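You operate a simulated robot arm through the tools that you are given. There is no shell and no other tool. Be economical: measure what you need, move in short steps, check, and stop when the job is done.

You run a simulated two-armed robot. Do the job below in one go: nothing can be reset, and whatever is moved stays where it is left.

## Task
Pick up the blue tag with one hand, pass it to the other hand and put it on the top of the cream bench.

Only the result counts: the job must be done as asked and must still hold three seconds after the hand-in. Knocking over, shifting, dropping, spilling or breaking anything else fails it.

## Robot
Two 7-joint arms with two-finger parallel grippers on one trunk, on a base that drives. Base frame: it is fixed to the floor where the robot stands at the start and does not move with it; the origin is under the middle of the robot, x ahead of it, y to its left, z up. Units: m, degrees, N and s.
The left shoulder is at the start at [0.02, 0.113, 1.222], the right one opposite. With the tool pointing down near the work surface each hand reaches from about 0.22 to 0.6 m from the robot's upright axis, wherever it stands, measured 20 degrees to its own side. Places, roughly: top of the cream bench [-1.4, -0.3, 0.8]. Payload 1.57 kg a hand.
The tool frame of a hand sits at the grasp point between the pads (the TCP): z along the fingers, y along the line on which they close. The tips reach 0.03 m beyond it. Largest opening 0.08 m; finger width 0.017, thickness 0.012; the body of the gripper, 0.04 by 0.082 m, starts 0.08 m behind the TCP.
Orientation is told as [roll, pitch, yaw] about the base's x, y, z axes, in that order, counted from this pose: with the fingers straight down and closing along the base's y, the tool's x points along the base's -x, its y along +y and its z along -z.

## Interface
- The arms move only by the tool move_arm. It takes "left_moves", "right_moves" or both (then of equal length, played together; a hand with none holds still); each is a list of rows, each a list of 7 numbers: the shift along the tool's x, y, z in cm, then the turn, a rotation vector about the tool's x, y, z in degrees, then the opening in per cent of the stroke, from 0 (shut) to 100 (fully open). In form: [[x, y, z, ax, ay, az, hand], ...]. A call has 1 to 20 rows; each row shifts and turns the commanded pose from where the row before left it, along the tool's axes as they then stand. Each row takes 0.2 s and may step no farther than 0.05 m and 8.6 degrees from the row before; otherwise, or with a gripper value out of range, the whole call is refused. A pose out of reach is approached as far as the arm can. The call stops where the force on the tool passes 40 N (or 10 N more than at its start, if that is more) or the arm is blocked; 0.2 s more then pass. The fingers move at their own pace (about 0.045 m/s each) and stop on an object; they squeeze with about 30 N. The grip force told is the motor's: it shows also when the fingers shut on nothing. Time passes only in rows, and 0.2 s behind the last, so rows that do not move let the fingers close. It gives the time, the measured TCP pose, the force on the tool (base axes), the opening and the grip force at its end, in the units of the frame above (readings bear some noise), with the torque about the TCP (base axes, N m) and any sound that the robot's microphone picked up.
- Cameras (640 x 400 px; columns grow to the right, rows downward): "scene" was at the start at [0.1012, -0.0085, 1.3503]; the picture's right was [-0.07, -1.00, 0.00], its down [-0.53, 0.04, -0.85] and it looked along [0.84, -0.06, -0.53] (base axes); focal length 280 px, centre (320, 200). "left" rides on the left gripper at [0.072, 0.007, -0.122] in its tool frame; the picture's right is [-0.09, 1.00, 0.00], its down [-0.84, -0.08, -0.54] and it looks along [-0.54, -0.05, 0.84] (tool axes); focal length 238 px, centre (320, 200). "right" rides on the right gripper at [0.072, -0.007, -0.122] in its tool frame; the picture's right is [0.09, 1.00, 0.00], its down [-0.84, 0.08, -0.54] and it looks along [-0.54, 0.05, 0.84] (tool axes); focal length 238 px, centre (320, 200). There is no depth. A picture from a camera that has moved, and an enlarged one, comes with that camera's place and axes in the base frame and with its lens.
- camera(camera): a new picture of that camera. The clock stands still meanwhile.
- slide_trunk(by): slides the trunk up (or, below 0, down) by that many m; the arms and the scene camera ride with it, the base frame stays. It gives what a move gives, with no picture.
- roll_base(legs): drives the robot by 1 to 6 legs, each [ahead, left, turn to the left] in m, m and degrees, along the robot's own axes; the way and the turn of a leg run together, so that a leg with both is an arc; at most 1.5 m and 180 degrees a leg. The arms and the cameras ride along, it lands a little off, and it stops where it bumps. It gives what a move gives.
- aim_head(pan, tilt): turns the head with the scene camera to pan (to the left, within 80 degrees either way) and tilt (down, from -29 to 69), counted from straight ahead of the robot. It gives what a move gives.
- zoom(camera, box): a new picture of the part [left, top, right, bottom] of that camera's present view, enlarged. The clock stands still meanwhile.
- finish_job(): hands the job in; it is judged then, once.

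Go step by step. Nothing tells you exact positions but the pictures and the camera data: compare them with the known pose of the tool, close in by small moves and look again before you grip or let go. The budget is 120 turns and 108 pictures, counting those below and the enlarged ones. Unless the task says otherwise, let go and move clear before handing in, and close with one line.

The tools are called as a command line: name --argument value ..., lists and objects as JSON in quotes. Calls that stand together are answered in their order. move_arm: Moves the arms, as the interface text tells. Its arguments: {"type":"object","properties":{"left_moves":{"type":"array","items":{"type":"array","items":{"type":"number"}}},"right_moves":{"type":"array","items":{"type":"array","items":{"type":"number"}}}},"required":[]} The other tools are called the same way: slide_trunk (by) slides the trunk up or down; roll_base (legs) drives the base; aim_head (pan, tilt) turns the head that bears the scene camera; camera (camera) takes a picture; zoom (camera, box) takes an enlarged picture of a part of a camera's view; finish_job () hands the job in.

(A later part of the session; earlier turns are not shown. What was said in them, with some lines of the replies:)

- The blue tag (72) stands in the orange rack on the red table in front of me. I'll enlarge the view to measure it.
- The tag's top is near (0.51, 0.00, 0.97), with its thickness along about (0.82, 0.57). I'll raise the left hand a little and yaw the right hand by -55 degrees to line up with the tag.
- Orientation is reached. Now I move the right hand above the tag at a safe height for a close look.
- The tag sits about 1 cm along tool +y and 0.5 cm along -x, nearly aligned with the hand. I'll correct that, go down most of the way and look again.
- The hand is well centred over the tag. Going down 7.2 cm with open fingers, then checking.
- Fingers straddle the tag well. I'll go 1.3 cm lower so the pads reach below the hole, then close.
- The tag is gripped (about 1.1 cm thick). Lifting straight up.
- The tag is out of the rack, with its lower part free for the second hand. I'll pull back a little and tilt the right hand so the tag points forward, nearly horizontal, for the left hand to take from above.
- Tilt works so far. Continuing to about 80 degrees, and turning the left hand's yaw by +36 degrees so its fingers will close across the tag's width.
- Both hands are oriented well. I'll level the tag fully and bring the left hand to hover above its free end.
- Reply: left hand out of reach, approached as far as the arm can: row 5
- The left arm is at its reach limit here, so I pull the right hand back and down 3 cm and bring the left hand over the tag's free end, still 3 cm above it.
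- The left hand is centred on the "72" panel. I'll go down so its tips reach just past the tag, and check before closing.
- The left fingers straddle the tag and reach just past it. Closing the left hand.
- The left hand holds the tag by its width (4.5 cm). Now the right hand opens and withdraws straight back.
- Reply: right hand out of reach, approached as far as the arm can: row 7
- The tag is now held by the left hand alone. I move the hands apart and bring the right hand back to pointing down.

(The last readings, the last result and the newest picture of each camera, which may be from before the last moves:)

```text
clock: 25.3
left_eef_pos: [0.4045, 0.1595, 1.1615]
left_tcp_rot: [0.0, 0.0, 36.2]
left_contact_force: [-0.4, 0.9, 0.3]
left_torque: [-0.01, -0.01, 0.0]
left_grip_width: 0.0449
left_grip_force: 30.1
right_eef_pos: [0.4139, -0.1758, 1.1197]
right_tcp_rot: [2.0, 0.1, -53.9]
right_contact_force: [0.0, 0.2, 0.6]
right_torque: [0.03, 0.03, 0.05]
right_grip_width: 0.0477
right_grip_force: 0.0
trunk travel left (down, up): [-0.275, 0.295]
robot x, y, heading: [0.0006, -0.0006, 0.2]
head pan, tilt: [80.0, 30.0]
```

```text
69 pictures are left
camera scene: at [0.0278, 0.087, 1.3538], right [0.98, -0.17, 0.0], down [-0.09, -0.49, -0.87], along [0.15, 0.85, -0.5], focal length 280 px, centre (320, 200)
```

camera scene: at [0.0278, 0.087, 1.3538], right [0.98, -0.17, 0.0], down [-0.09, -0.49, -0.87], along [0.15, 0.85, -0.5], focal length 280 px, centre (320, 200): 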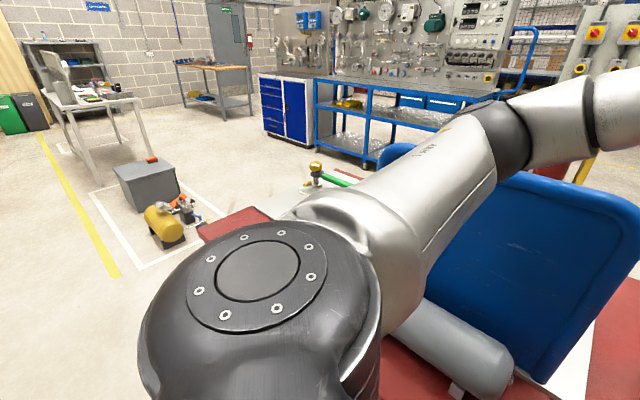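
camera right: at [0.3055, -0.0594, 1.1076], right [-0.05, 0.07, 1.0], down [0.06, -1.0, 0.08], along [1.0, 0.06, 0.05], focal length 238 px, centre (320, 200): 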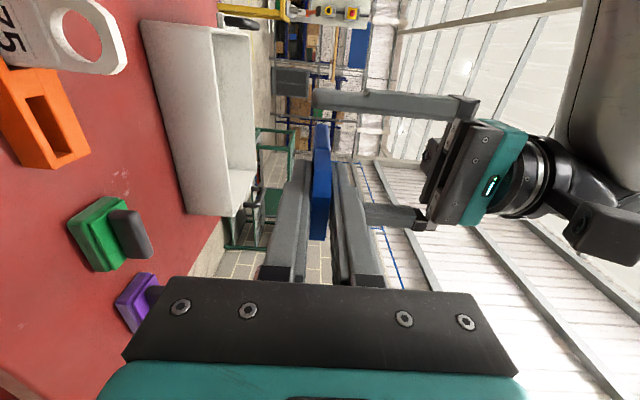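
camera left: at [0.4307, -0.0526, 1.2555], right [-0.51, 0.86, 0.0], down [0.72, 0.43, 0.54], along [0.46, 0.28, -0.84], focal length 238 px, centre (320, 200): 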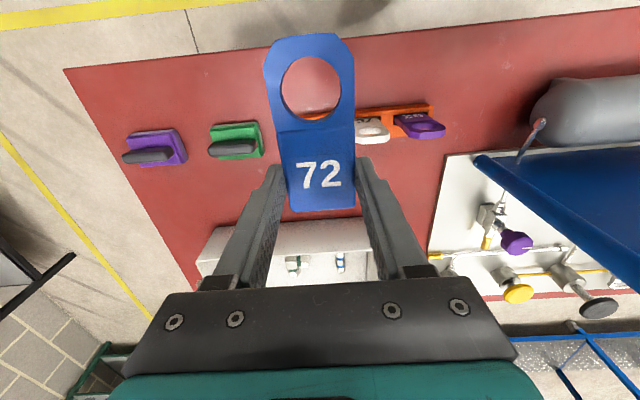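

The cream bench is behind me to the right, with its near edge around x = -0.75. I'll back off the table a little and turn right to view it.

roll_base --legs '[[-0.15, 0, 0], [0, 0, -90]]'

aim_head --pan -60 --tilt 25

camera --camera "scene"

aim_head --pan 0 --tilt 35

camera --camera "scene"

```text
clock: 30.5
left_eef_pos: [0.0191, -0.3993, 1.1616]
left_tcp_rot: [0.0, 0.0, -52.3]
left_contact_force: [0.0, 0.3, -0.6]
left_torque: [0.02, 0.0, -0.03]
left_grip_width: 0.0447
left_grip_force: 30.1
right_eef_pos: [-0.3175, -0.4177, 1.1204]
right_tcp_rot: [2.0, -0.1, -142.2]
right_contact_force: [0.2, 0.5, -0.5]
right_torque: [0.02, 0.02, 0.0]
right_grip_width: 0.0479
right_grip_force: 0.2
trunk travel left (down, up): [-0.275, 0.295]
robot x, y, heading: [-0.1504, -0.0038, -88.5]
head pan, tilt: [80.0, 30.0]
```

```text
clock: 32.7
left_eef_pos: [0.0187, -0.3999, 1.1614]
left_tcp_rot: [0.0, 0.1, -52.4]
left_contact_force: [1.1, 0.0, -1.1]
left_torque: [0.01, -0.02, 0.0]
left_grip_width: 0.0447
left_grip_force: 29.9
right_eef_pos: [-0.3165, -0.4189, 1.1199]
right_tcp_rot: [2.0, -0.1, -142.4]
right_contact_force: [1.1, 0.5, -0.8]
right_torque: [0.0, 0.0, 0.0]
right_grip_width: 0.0477
right_grip_force: 0.0
trunk travel left (down, up): [-0.275, 0.295]
robot x, y, heading: [-0.1495, -0.0026, -88.6]
head pan, tilt: [-60.0, 25.0]
```

```text
68 pictures are left
camera scene: at [-0.2277, -0.0604, 1.3617], right [-0.52, 0.85, 0.0], down [0.36, 0.22, -0.91], along [-0.77, -0.47, -0.42], focal length 280 px, centre (320, 200)
```

scene: 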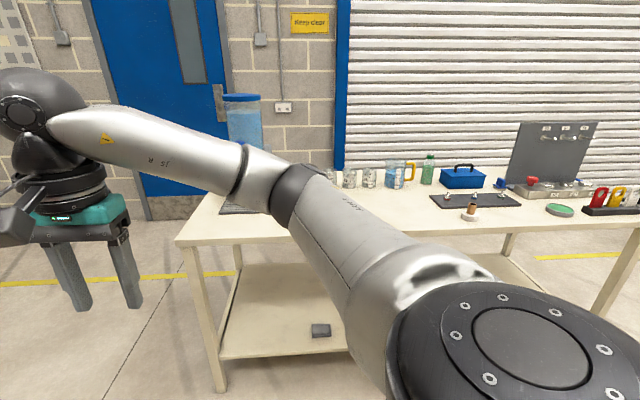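

```text
clock: 34.0
left_eef_pos: [0.0179, -0.399, 1.1622]
left_tcp_rot: [0.0, 0.1, -52.4]
left_contact_force: [0.8, 0.1, -0.5]
left_torque: [0.0, 0.02, -0.01]
left_grip_width: 0.0449
left_grip_force: 29.9
right_eef_pos: [-0.3167, -0.4185, 1.1199]
right_tcp_rot: [2.1, 0.0, -142.3]
right_contact_force: [0.4, -0.9, -0.4]
right_torque: [-0.01, -0.01, 0.01]
right_grip_width: 0.0483
right_grip_force: 0.0
trunk travel left (down, up): [-0.275, 0.295]
robot x, y, heading: [-0.1507, 0.0, -88.5]
head pan, tilt: [0.0, 35.0]
```

```text
67 pictures are left
camera scene: at [-0.1469, -0.1001, 1.346], right [-1.0, -0.03, 0.0], down [-0.02, 0.57, -0.82], along [0.02, -0.82, -0.57], focal length 280 px, centre (320, 200)
```

scene: 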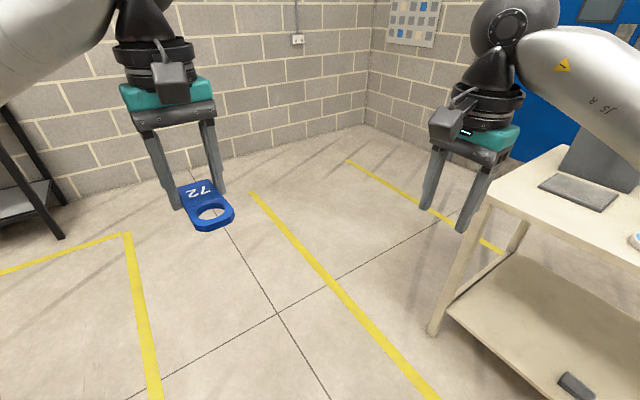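

The bench is rotated: its front edge runs from about (-0.67, -0.94) towards (-1.33, -0.05). I'll turn to face it squarely and look from there.

roll_base --legs '[[0, 0, -54.5]]'

aim_head --pan 0 --tilt 30

camera --camera "scene"

```text
clock: 36.8
left_eef_pos: [-0.3712, -0.3739, 1.1617]
left_tcp_rot: [0.1, 0.0, -106.0]
left_contact_force: [0.9, -0.5, -0.8]
left_torque: [0.01, -0.01, 0.02]
left_grip_width: 0.0446
left_grip_force: 29.7
right_eef_pos: [-0.5869, -0.1153, 1.119]
right_tcp_rot: [2.0, 0.0, 164.2]
right_contact_force: [0.1, 0.0, -0.4]
right_torque: [0.05, 0.0, -0.01]
right_grip_width: 0.0482
right_grip_force: 0.0
trunk travel left (down, up): [-0.275, 0.295]
robot x, y, heading: [-0.1517, 0.0005, -142.3]
head pan, tilt: [0.0, 35.0]
```

```text
clock: 37.5
left_eef_pos: [-0.3724, -0.3746, 1.1612]
left_tcp_rot: [0.1, 0.1, -106.0]
left_contact_force: [-0.6, -0.3, -0.8]
left_torque: [0.01, 0.02, 0.04]
left_grip_width: 0.0449
left_grip_force: 30.0
right_eef_pos: [-0.5864, -0.116, 1.12]
right_tcp_rot: [2.1, 0.1, 164.1]
right_contact_force: [0.3, 0.2, 0.4]
right_torque: [-0.02, -0.01, 0.0]
right_grip_width: 0.0481
right_grip_force: 0.1
trunk travel left (down, up): [-0.275, 0.295]
robot x, y, heading: [-0.151, 0.0036, -142.2]
head pan, tilt: [0.0, 30.0]
```

```text
66 pictures are left
camera scene: at [-0.2287, -0.0639, 1.3537], right [-0.62, 0.79, 0.0], down [0.39, 0.31, -0.87], along [-0.68, -0.53, -0.5], focal length 280 px, centre (320, 200)
```

scene: 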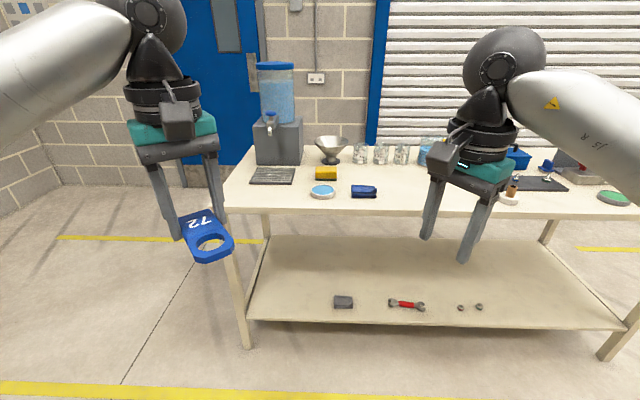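

The bench top is clear around (-1.33, -0.29), between the blue box and the small white item. I'll drive diagonally until my left hand can reach that spot.

roll_base --legs '[[0.48, -0.645, 0], [0, 0, -2]]'

aim_head --pan 5 --tilt 45

camera --camera "scene"

camera --camera "left"

```text
clock: 42.2
left_eef_pos: [-1.1606, -0.1536, 1.1612]
left_tcp_rot: [0.0, 0.0, -107.7]
left_contact_force: [0.2, 1.0, -0.5]
left_torque: [0.0, 0.0, 0.02]
left_grip_width: 0.0447
left_grip_force: 29.9
right_eef_pos: [-1.367, 0.1107, 1.1195]
right_tcp_rot: [2.0, 0.1, 162.4]
right_contact_force: [-0.3, 0.8, 0.3]
right_torque: [-0.02, -0.06, 0.04]
right_grip_width: 0.0479
right_grip_force: 0.2
trunk travel left (down, up): [-0.275, 0.295]
robot x, y, heading: [-0.9327, 0.2125, -143.7]
head pan, tilt: [0.0, 30.0]
```

```text
clock: 42.9
left_eef_pos: [-1.1614, -0.1533, 1.1612]
left_tcp_rot: [-0.1, 0.1, -107.7]
left_contact_force: [0.4, 0.8, -0.3]
left_torque: [-0.01, 0.0, -0.02]
left_grip_width: 0.0445
left_grip_force: 29.9
right_eef_pos: [-1.3674, 0.1109, 1.1197]
right_tcp_rot: [2.0, 0.0, 162.4]
right_contact_force: [0.6, 0.1, -0.1]
right_torque: [0.01, -0.01, 0.02]
right_grip_width: 0.0476
right_grip_force: 0.1
trunk travel left (down, up): [-0.275, 0.295]
robot x, y, heading: [-0.9283, 0.2154, -143.7]
head pan, tilt: [5.0, 45.0]
```

```text
65 pictures are left
camera scene: at [-0.996, 0.1515, 1.3312], right [-0.66, 0.75, 0.0], down [0.53, 0.47, -0.71], along [-0.53, -0.47, -0.71], focal length 280 px, centre (320, 200)
```

scene: 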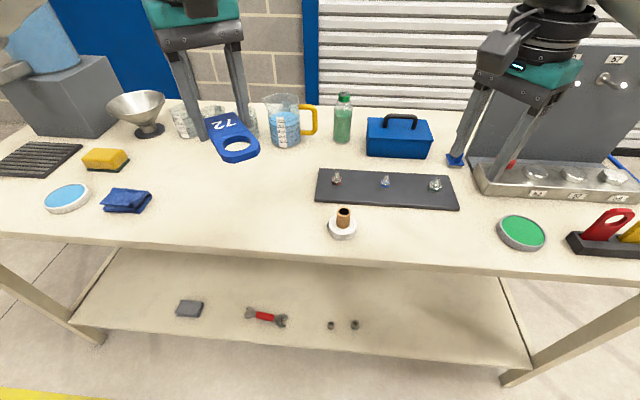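

```text
64 pictures are left
camera left: at [-1.1329, -0.087, 1.283], right [0.92, -0.39, 0.0], down [-0.33, -0.77, 0.54], along [-0.21, -0.5, -0.84], focal length 238 px, centre (320, 200)
```

left: 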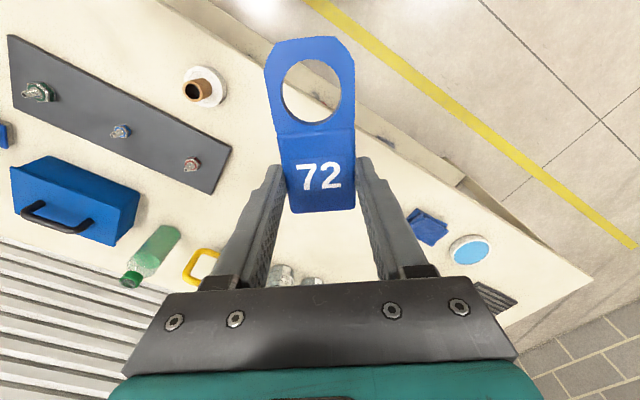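

There is a clear area around (-1.27, -0.38), between the blue cloth and the white pot. I'll move a bit closer and to the left.

roll_base --legs '[[0, 0.1, 0], [0.12, 0, 0]]'

camera --camera "scene"

```text
clock: 44.9
left_eef_pos: [-1.1958, -0.3072, 1.1613]
left_tcp_rot: [0.1, 0.1, -107.6]
left_contact_force: [-1.1, 0.4, -0.2]
left_torque: [0.01, -0.01, 0.01]
left_grip_width: 0.0446
left_grip_force: 29.9
right_eef_pos: [-1.4043, -0.0431, 1.1187]
right_tcp_rot: [1.9, 0.0, 162.5]
right_contact_force: [0.1, 0.2, 0.1]
right_torque: [0.0, -0.02, 0.03]
right_grip_width: 0.0478
right_grip_force: 0.0
trunk travel left (down, up): [-0.275, 0.295]
robot x, y, heading: [-0.9619, 0.0599, -144.0]
head pan, tilt: [5.0, 45.0]
```

```text
63 pictures are left
camera scene: at [-1.0321, -0.0019, 1.3311], right [-0.66, 0.75, 0.0], down [0.53, 0.47, -0.71], along [-0.53, -0.47, -0.71], focal length 280 px, centre (320, 200)
```

scene: 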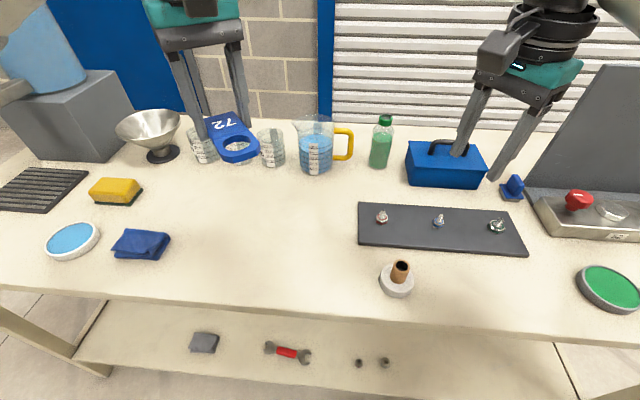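

Moving the left hand over the clear spot and lowering most of the way, then checking the height from the cameras.

move_arm --left_moves '[[-4.0, -2.1, 0, 0, 0, 0, 0], [-4.0, -2.1, 0, 0, 0, 0, 0], [0, 0, 4, 0, 0, 0, 0], [0, 0, 4, 0, 0, 0, 0], [0, 0, 4, 0, 0, 0, 0], [0, 0, 4, 0, 0, 0, 0], [0, 0, 4, 0, 0, 0, 0], [0, 0, 4, 0, 0, 0, 0], [0, 0, 0, 0, 0, 0, 0]]'

camera --camera "scene"

camera --camera "left"

```text
clock: 46.9
left_eef_pos: [-1.2613, -0.3705, 0.9189]
left_tcp_rot: [0.0, 0.0, -107.6]
left_contact_force: [0.5, -0.2, -0.5]
left_torque: [-0.01, -0.01, -0.03]
left_grip_width: 0.0445
left_grip_force: 29.8
right_eef_pos: [-1.4023, -0.0422, 1.1211]
right_tcp_rot: [1.9, 0.0, 162.5]
right_contact_force: [0.5, -0.1, 0.4]
right_torque: [-0.02, -0.02, 0.01]
right_grip_width: 0.0481
right_grip_force: 0.0
trunk travel left (down, up): [-0.275, 0.295]
robot x, y, heading: [-0.967, 0.0583, -143.5]
head pan, tilt: [5.0, 45.0]
```

```text
62 pictures are left
camera scene: at [-1.0312, -0.0011, 1.3312], right [-0.66, 0.75, 0.0], down [0.53, 0.47, -0.71], along [-0.53, -0.47, -0.71], focal length 280 px, centre (320, 200)
```

scene: 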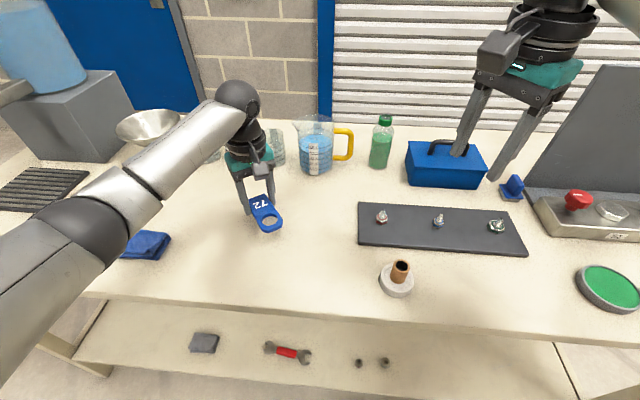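

```text
61 pictures are left
camera left: at [-1.2333, -0.3031, 1.0407], right [0.92, -0.39, 0.0], down [-0.33, -0.77, 0.54], along [-0.21, -0.5, -0.84], focal length 238 px, centre (320, 200)
```

left: 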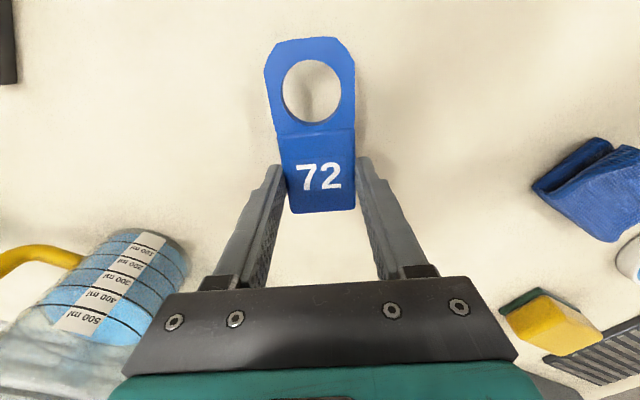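

The area under the tag is clear. Lowering gently until contact.

move_arm --left_moves '[[0, 0, 3, 0, 0, 0, 0], [0, 0, 2.5, 0, 0, 0, 0], [0, 0, 1, 0, 0, 0, 0], [0, 0, 0.5, 0, 0, 0, 0], [0, 0, 0, 0, 0, 0, 0]]'

camera --camera "left"

zoom --camera "scene" --box '[200, 160, 340, 260]'

```text
clock: 47.6
left_eef_pos: [-1.2603, -0.3708, 0.8803]
left_tcp_rot: [-0.1, 0.1, -107.7]
left_contact_force: [7.2, 6.8, 16.1]
left_torque: [0.03, -0.65, 0.33]
left_grip_width: 0.0448
left_grip_force: 30.0
right_eef_pos: [-1.4025, -0.0419, 1.1202]
right_tcp_rot: [2.0, 0.0, 162.5]
right_contact_force: [-1.2, -0.1, -0.3]
right_torque: [0.01, -0.05, -0.01]
right_grip_width: 0.0479
right_grip_force: 0.1
trunk travel left (down, up): [-0.275, 0.295]
robot x, y, heading: [-0.9634, 0.0574, -143.7]
head pan, tilt: [5.0, 45.0]
stopped in row 3 (left hand): the force on the tool passed its limit at 57 N (the readings are from after the stop); the commanded pose is now the measured one
```

```text
60 pictures are left
camera left: at [-1.2331, -0.3039, 1.0016], right [0.92, -0.39, 0.0], down [-0.32, -0.78, 0.54], along [-0.21, -0.5, -0.84], focal length 238 px, centre (320, 200)
```

left: 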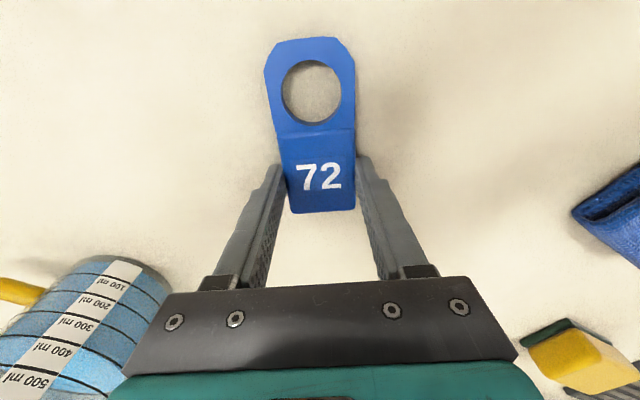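

```text
4.00 times, centred on (270, 210) of scene
camera zoom: at [-1.0306, -0.0004, 1.3314], right [-0.66, 0.75, 0.0], down [0.53, 0.47, -0.71], along [-0.53, -0.47, -0.71], focal length 1121 px, centre (520, 160)
```

zoom: 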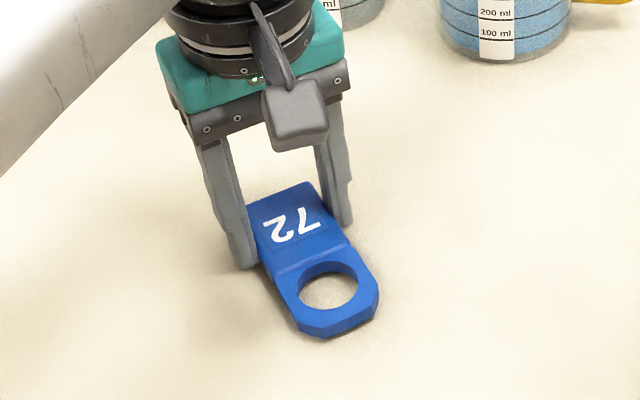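

The fingertips have touched the bench (top at about z = 0.85), with the tag a few millimetres above it. I ease off slightly and open.

move_arm --left_moves '[[0, 0, -0.1, 0, 0, 0, 0], [0, 0, 0, 0, 0, 0, 0]]'

move_arm --left_moves '[[0, 0, 0, 0, 0, 0, 70], [0, 0, 0, 0, 0, 0, 80], [0, 0, 0, 0, 0, 0, 90], [0, 0, 0, 0, 0, 0, 90]]'

camera --camera "left"

zoom --camera "scene" --box '[200, 160, 340, 260]'

```text
clock: 48.2
left_eef_pos: [-1.2611, -0.3708, 0.8797]
left_tcp_rot: [-0.3, -0.1, -107.6]
left_contact_force: [4.3, 6.8, 11.9]
left_torque: [0.11, -0.49, 0.21]
left_grip_width: 0.0448
left_grip_force: 29.6
right_eef_pos: [-1.4014, -0.0427, 1.1204]
right_tcp_rot: [2.2, 0.0, 162.4]
right_contact_force: [0.8, 0.3, 0.2]
right_torque: [-0.01, -0.01, 0.05]
right_grip_width: 0.048
right_grip_force: 0.0
trunk travel left (down, up): [-0.275, 0.295]
robot x, y, heading: [-0.9678, 0.0608, -143.3]
head pan, tilt: [5.0, 45.0]
```

```text
clock: 49.2
left_eef_pos: [-1.2623, -0.371, 0.8802]
left_tcp_rot: [-0.4, -0.1, -107.7]
left_contact_force: [-8.9, 2.6, 10.8]
left_torque: [0.04, -0.19, 0.06]
left_grip_width: 0.0635
left_grip_force: 0.1
right_eef_pos: [-1.4047, -0.0413, 1.1199]
right_tcp_rot: [2.0, 0.0, 162.5]
right_contact_force: [-0.3, -0.3, 0.0]
right_torque: [-0.01, -0.01, 0.01]
right_grip_width: 0.0478
right_grip_force: 0.0
trunk travel left (down, up): [-0.275, 0.295]
robot x, y, heading: [-0.963, 0.0591, -143.6]
head pan, tilt: [5.0, 45.0]
```

```text
58 pictures are left
camera left: at [-1.2345, -0.3045, 1.0013], right [0.92, -0.39, -0.01], down [-0.32, -0.77, 0.55], along [-0.22, -0.5, -0.84], focal length 238 px, centre (320, 200)
```

left: 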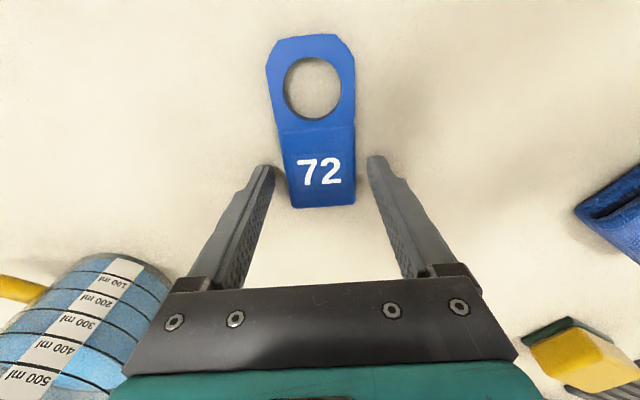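

```text
4.00 times, centred on (270, 210) of scene
camera zoom: at [-1.0319, -0.0002, 1.3312], right [-0.66, 0.75, 0.0], down [0.53, 0.47, -0.71], along [-0.53, -0.47, -0.71], focal length 1121 px, centre (520, 160)
```

zoom: 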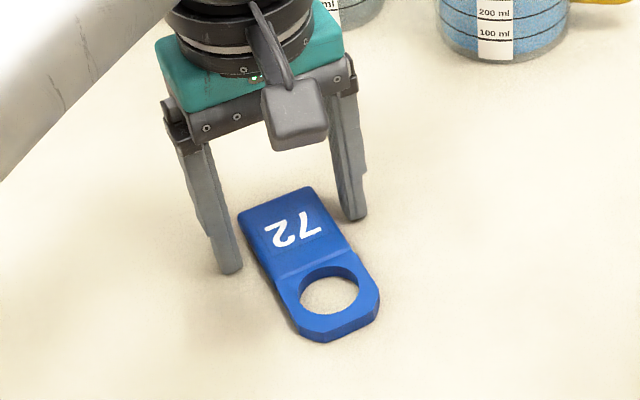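

The tag lies flat on the bench and the fingers are clear on both sides. Raising the left hand straight up.

move_arm --left_moves '[[0, 0, -1, 0, 0, 0, 90], [0, 0, -2, 0, 0, 0, 90], [0, 0, -4, 0, 0, 0, 90], [0, 0, -4, 0, 0, 0, 90], [0, 0, -4, 0, 0, 0, 90], [0, 0, -4, 0, 0, 0, 90], [0, 0, 0, 0, 0, 0, 90]]'

camera --camera "scene"

```text
clock: 50.8
left_eef_pos: [-1.26, -0.3714, 1.0698]
left_tcp_rot: [-0.2, 0.0, -107.5]
left_contact_force: [0.6, 1.0, 0.6]
left_torque: [0.0, 0.0, -0.03]
left_grip_width: 0.072
left_grip_force: 0.0
right_eef_pos: [-1.4025, -0.0438, 1.1199]
right_tcp_rot: [1.9, 0.0, 162.5]
right_contact_force: [-0.7, -0.1, -0.4]
right_torque: [0.0, 0.03, -0.01]
right_grip_width: 0.048
right_grip_force: 0.0
trunk travel left (down, up): [-0.275, 0.295]
robot x, y, heading: [-0.9665, 0.0618, -143.7]
head pan, tilt: [5.0, 45.0]
```

```text
56 pictures are left
camera scene: at [-1.0313, -0.0013, 1.3311], right [-0.66, 0.75, 0.0], down [0.53, 0.47, -0.71], along [-0.53, -0.47, -0.71], focal length 280 px, centre (320, 200)
```

scene: 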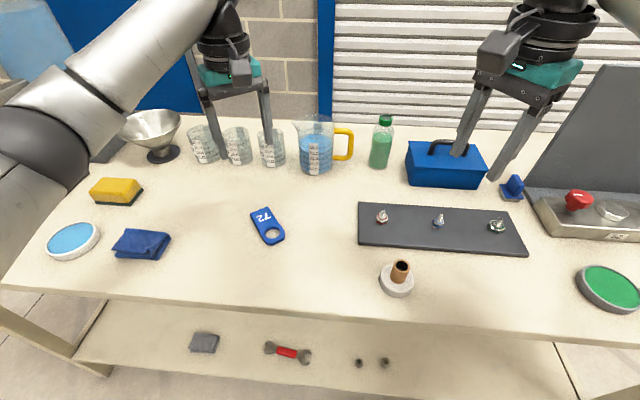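

The tag rests flat on the cream bench, everything else is where it was, and both hands are clear. Handing in.

finish_job

```text
The job is handed in.
```

I picked the blue tag (72) out of its rack with the right hand, passed it to the left hand and laid it flat on the cream bench; nothing else was disturbed.
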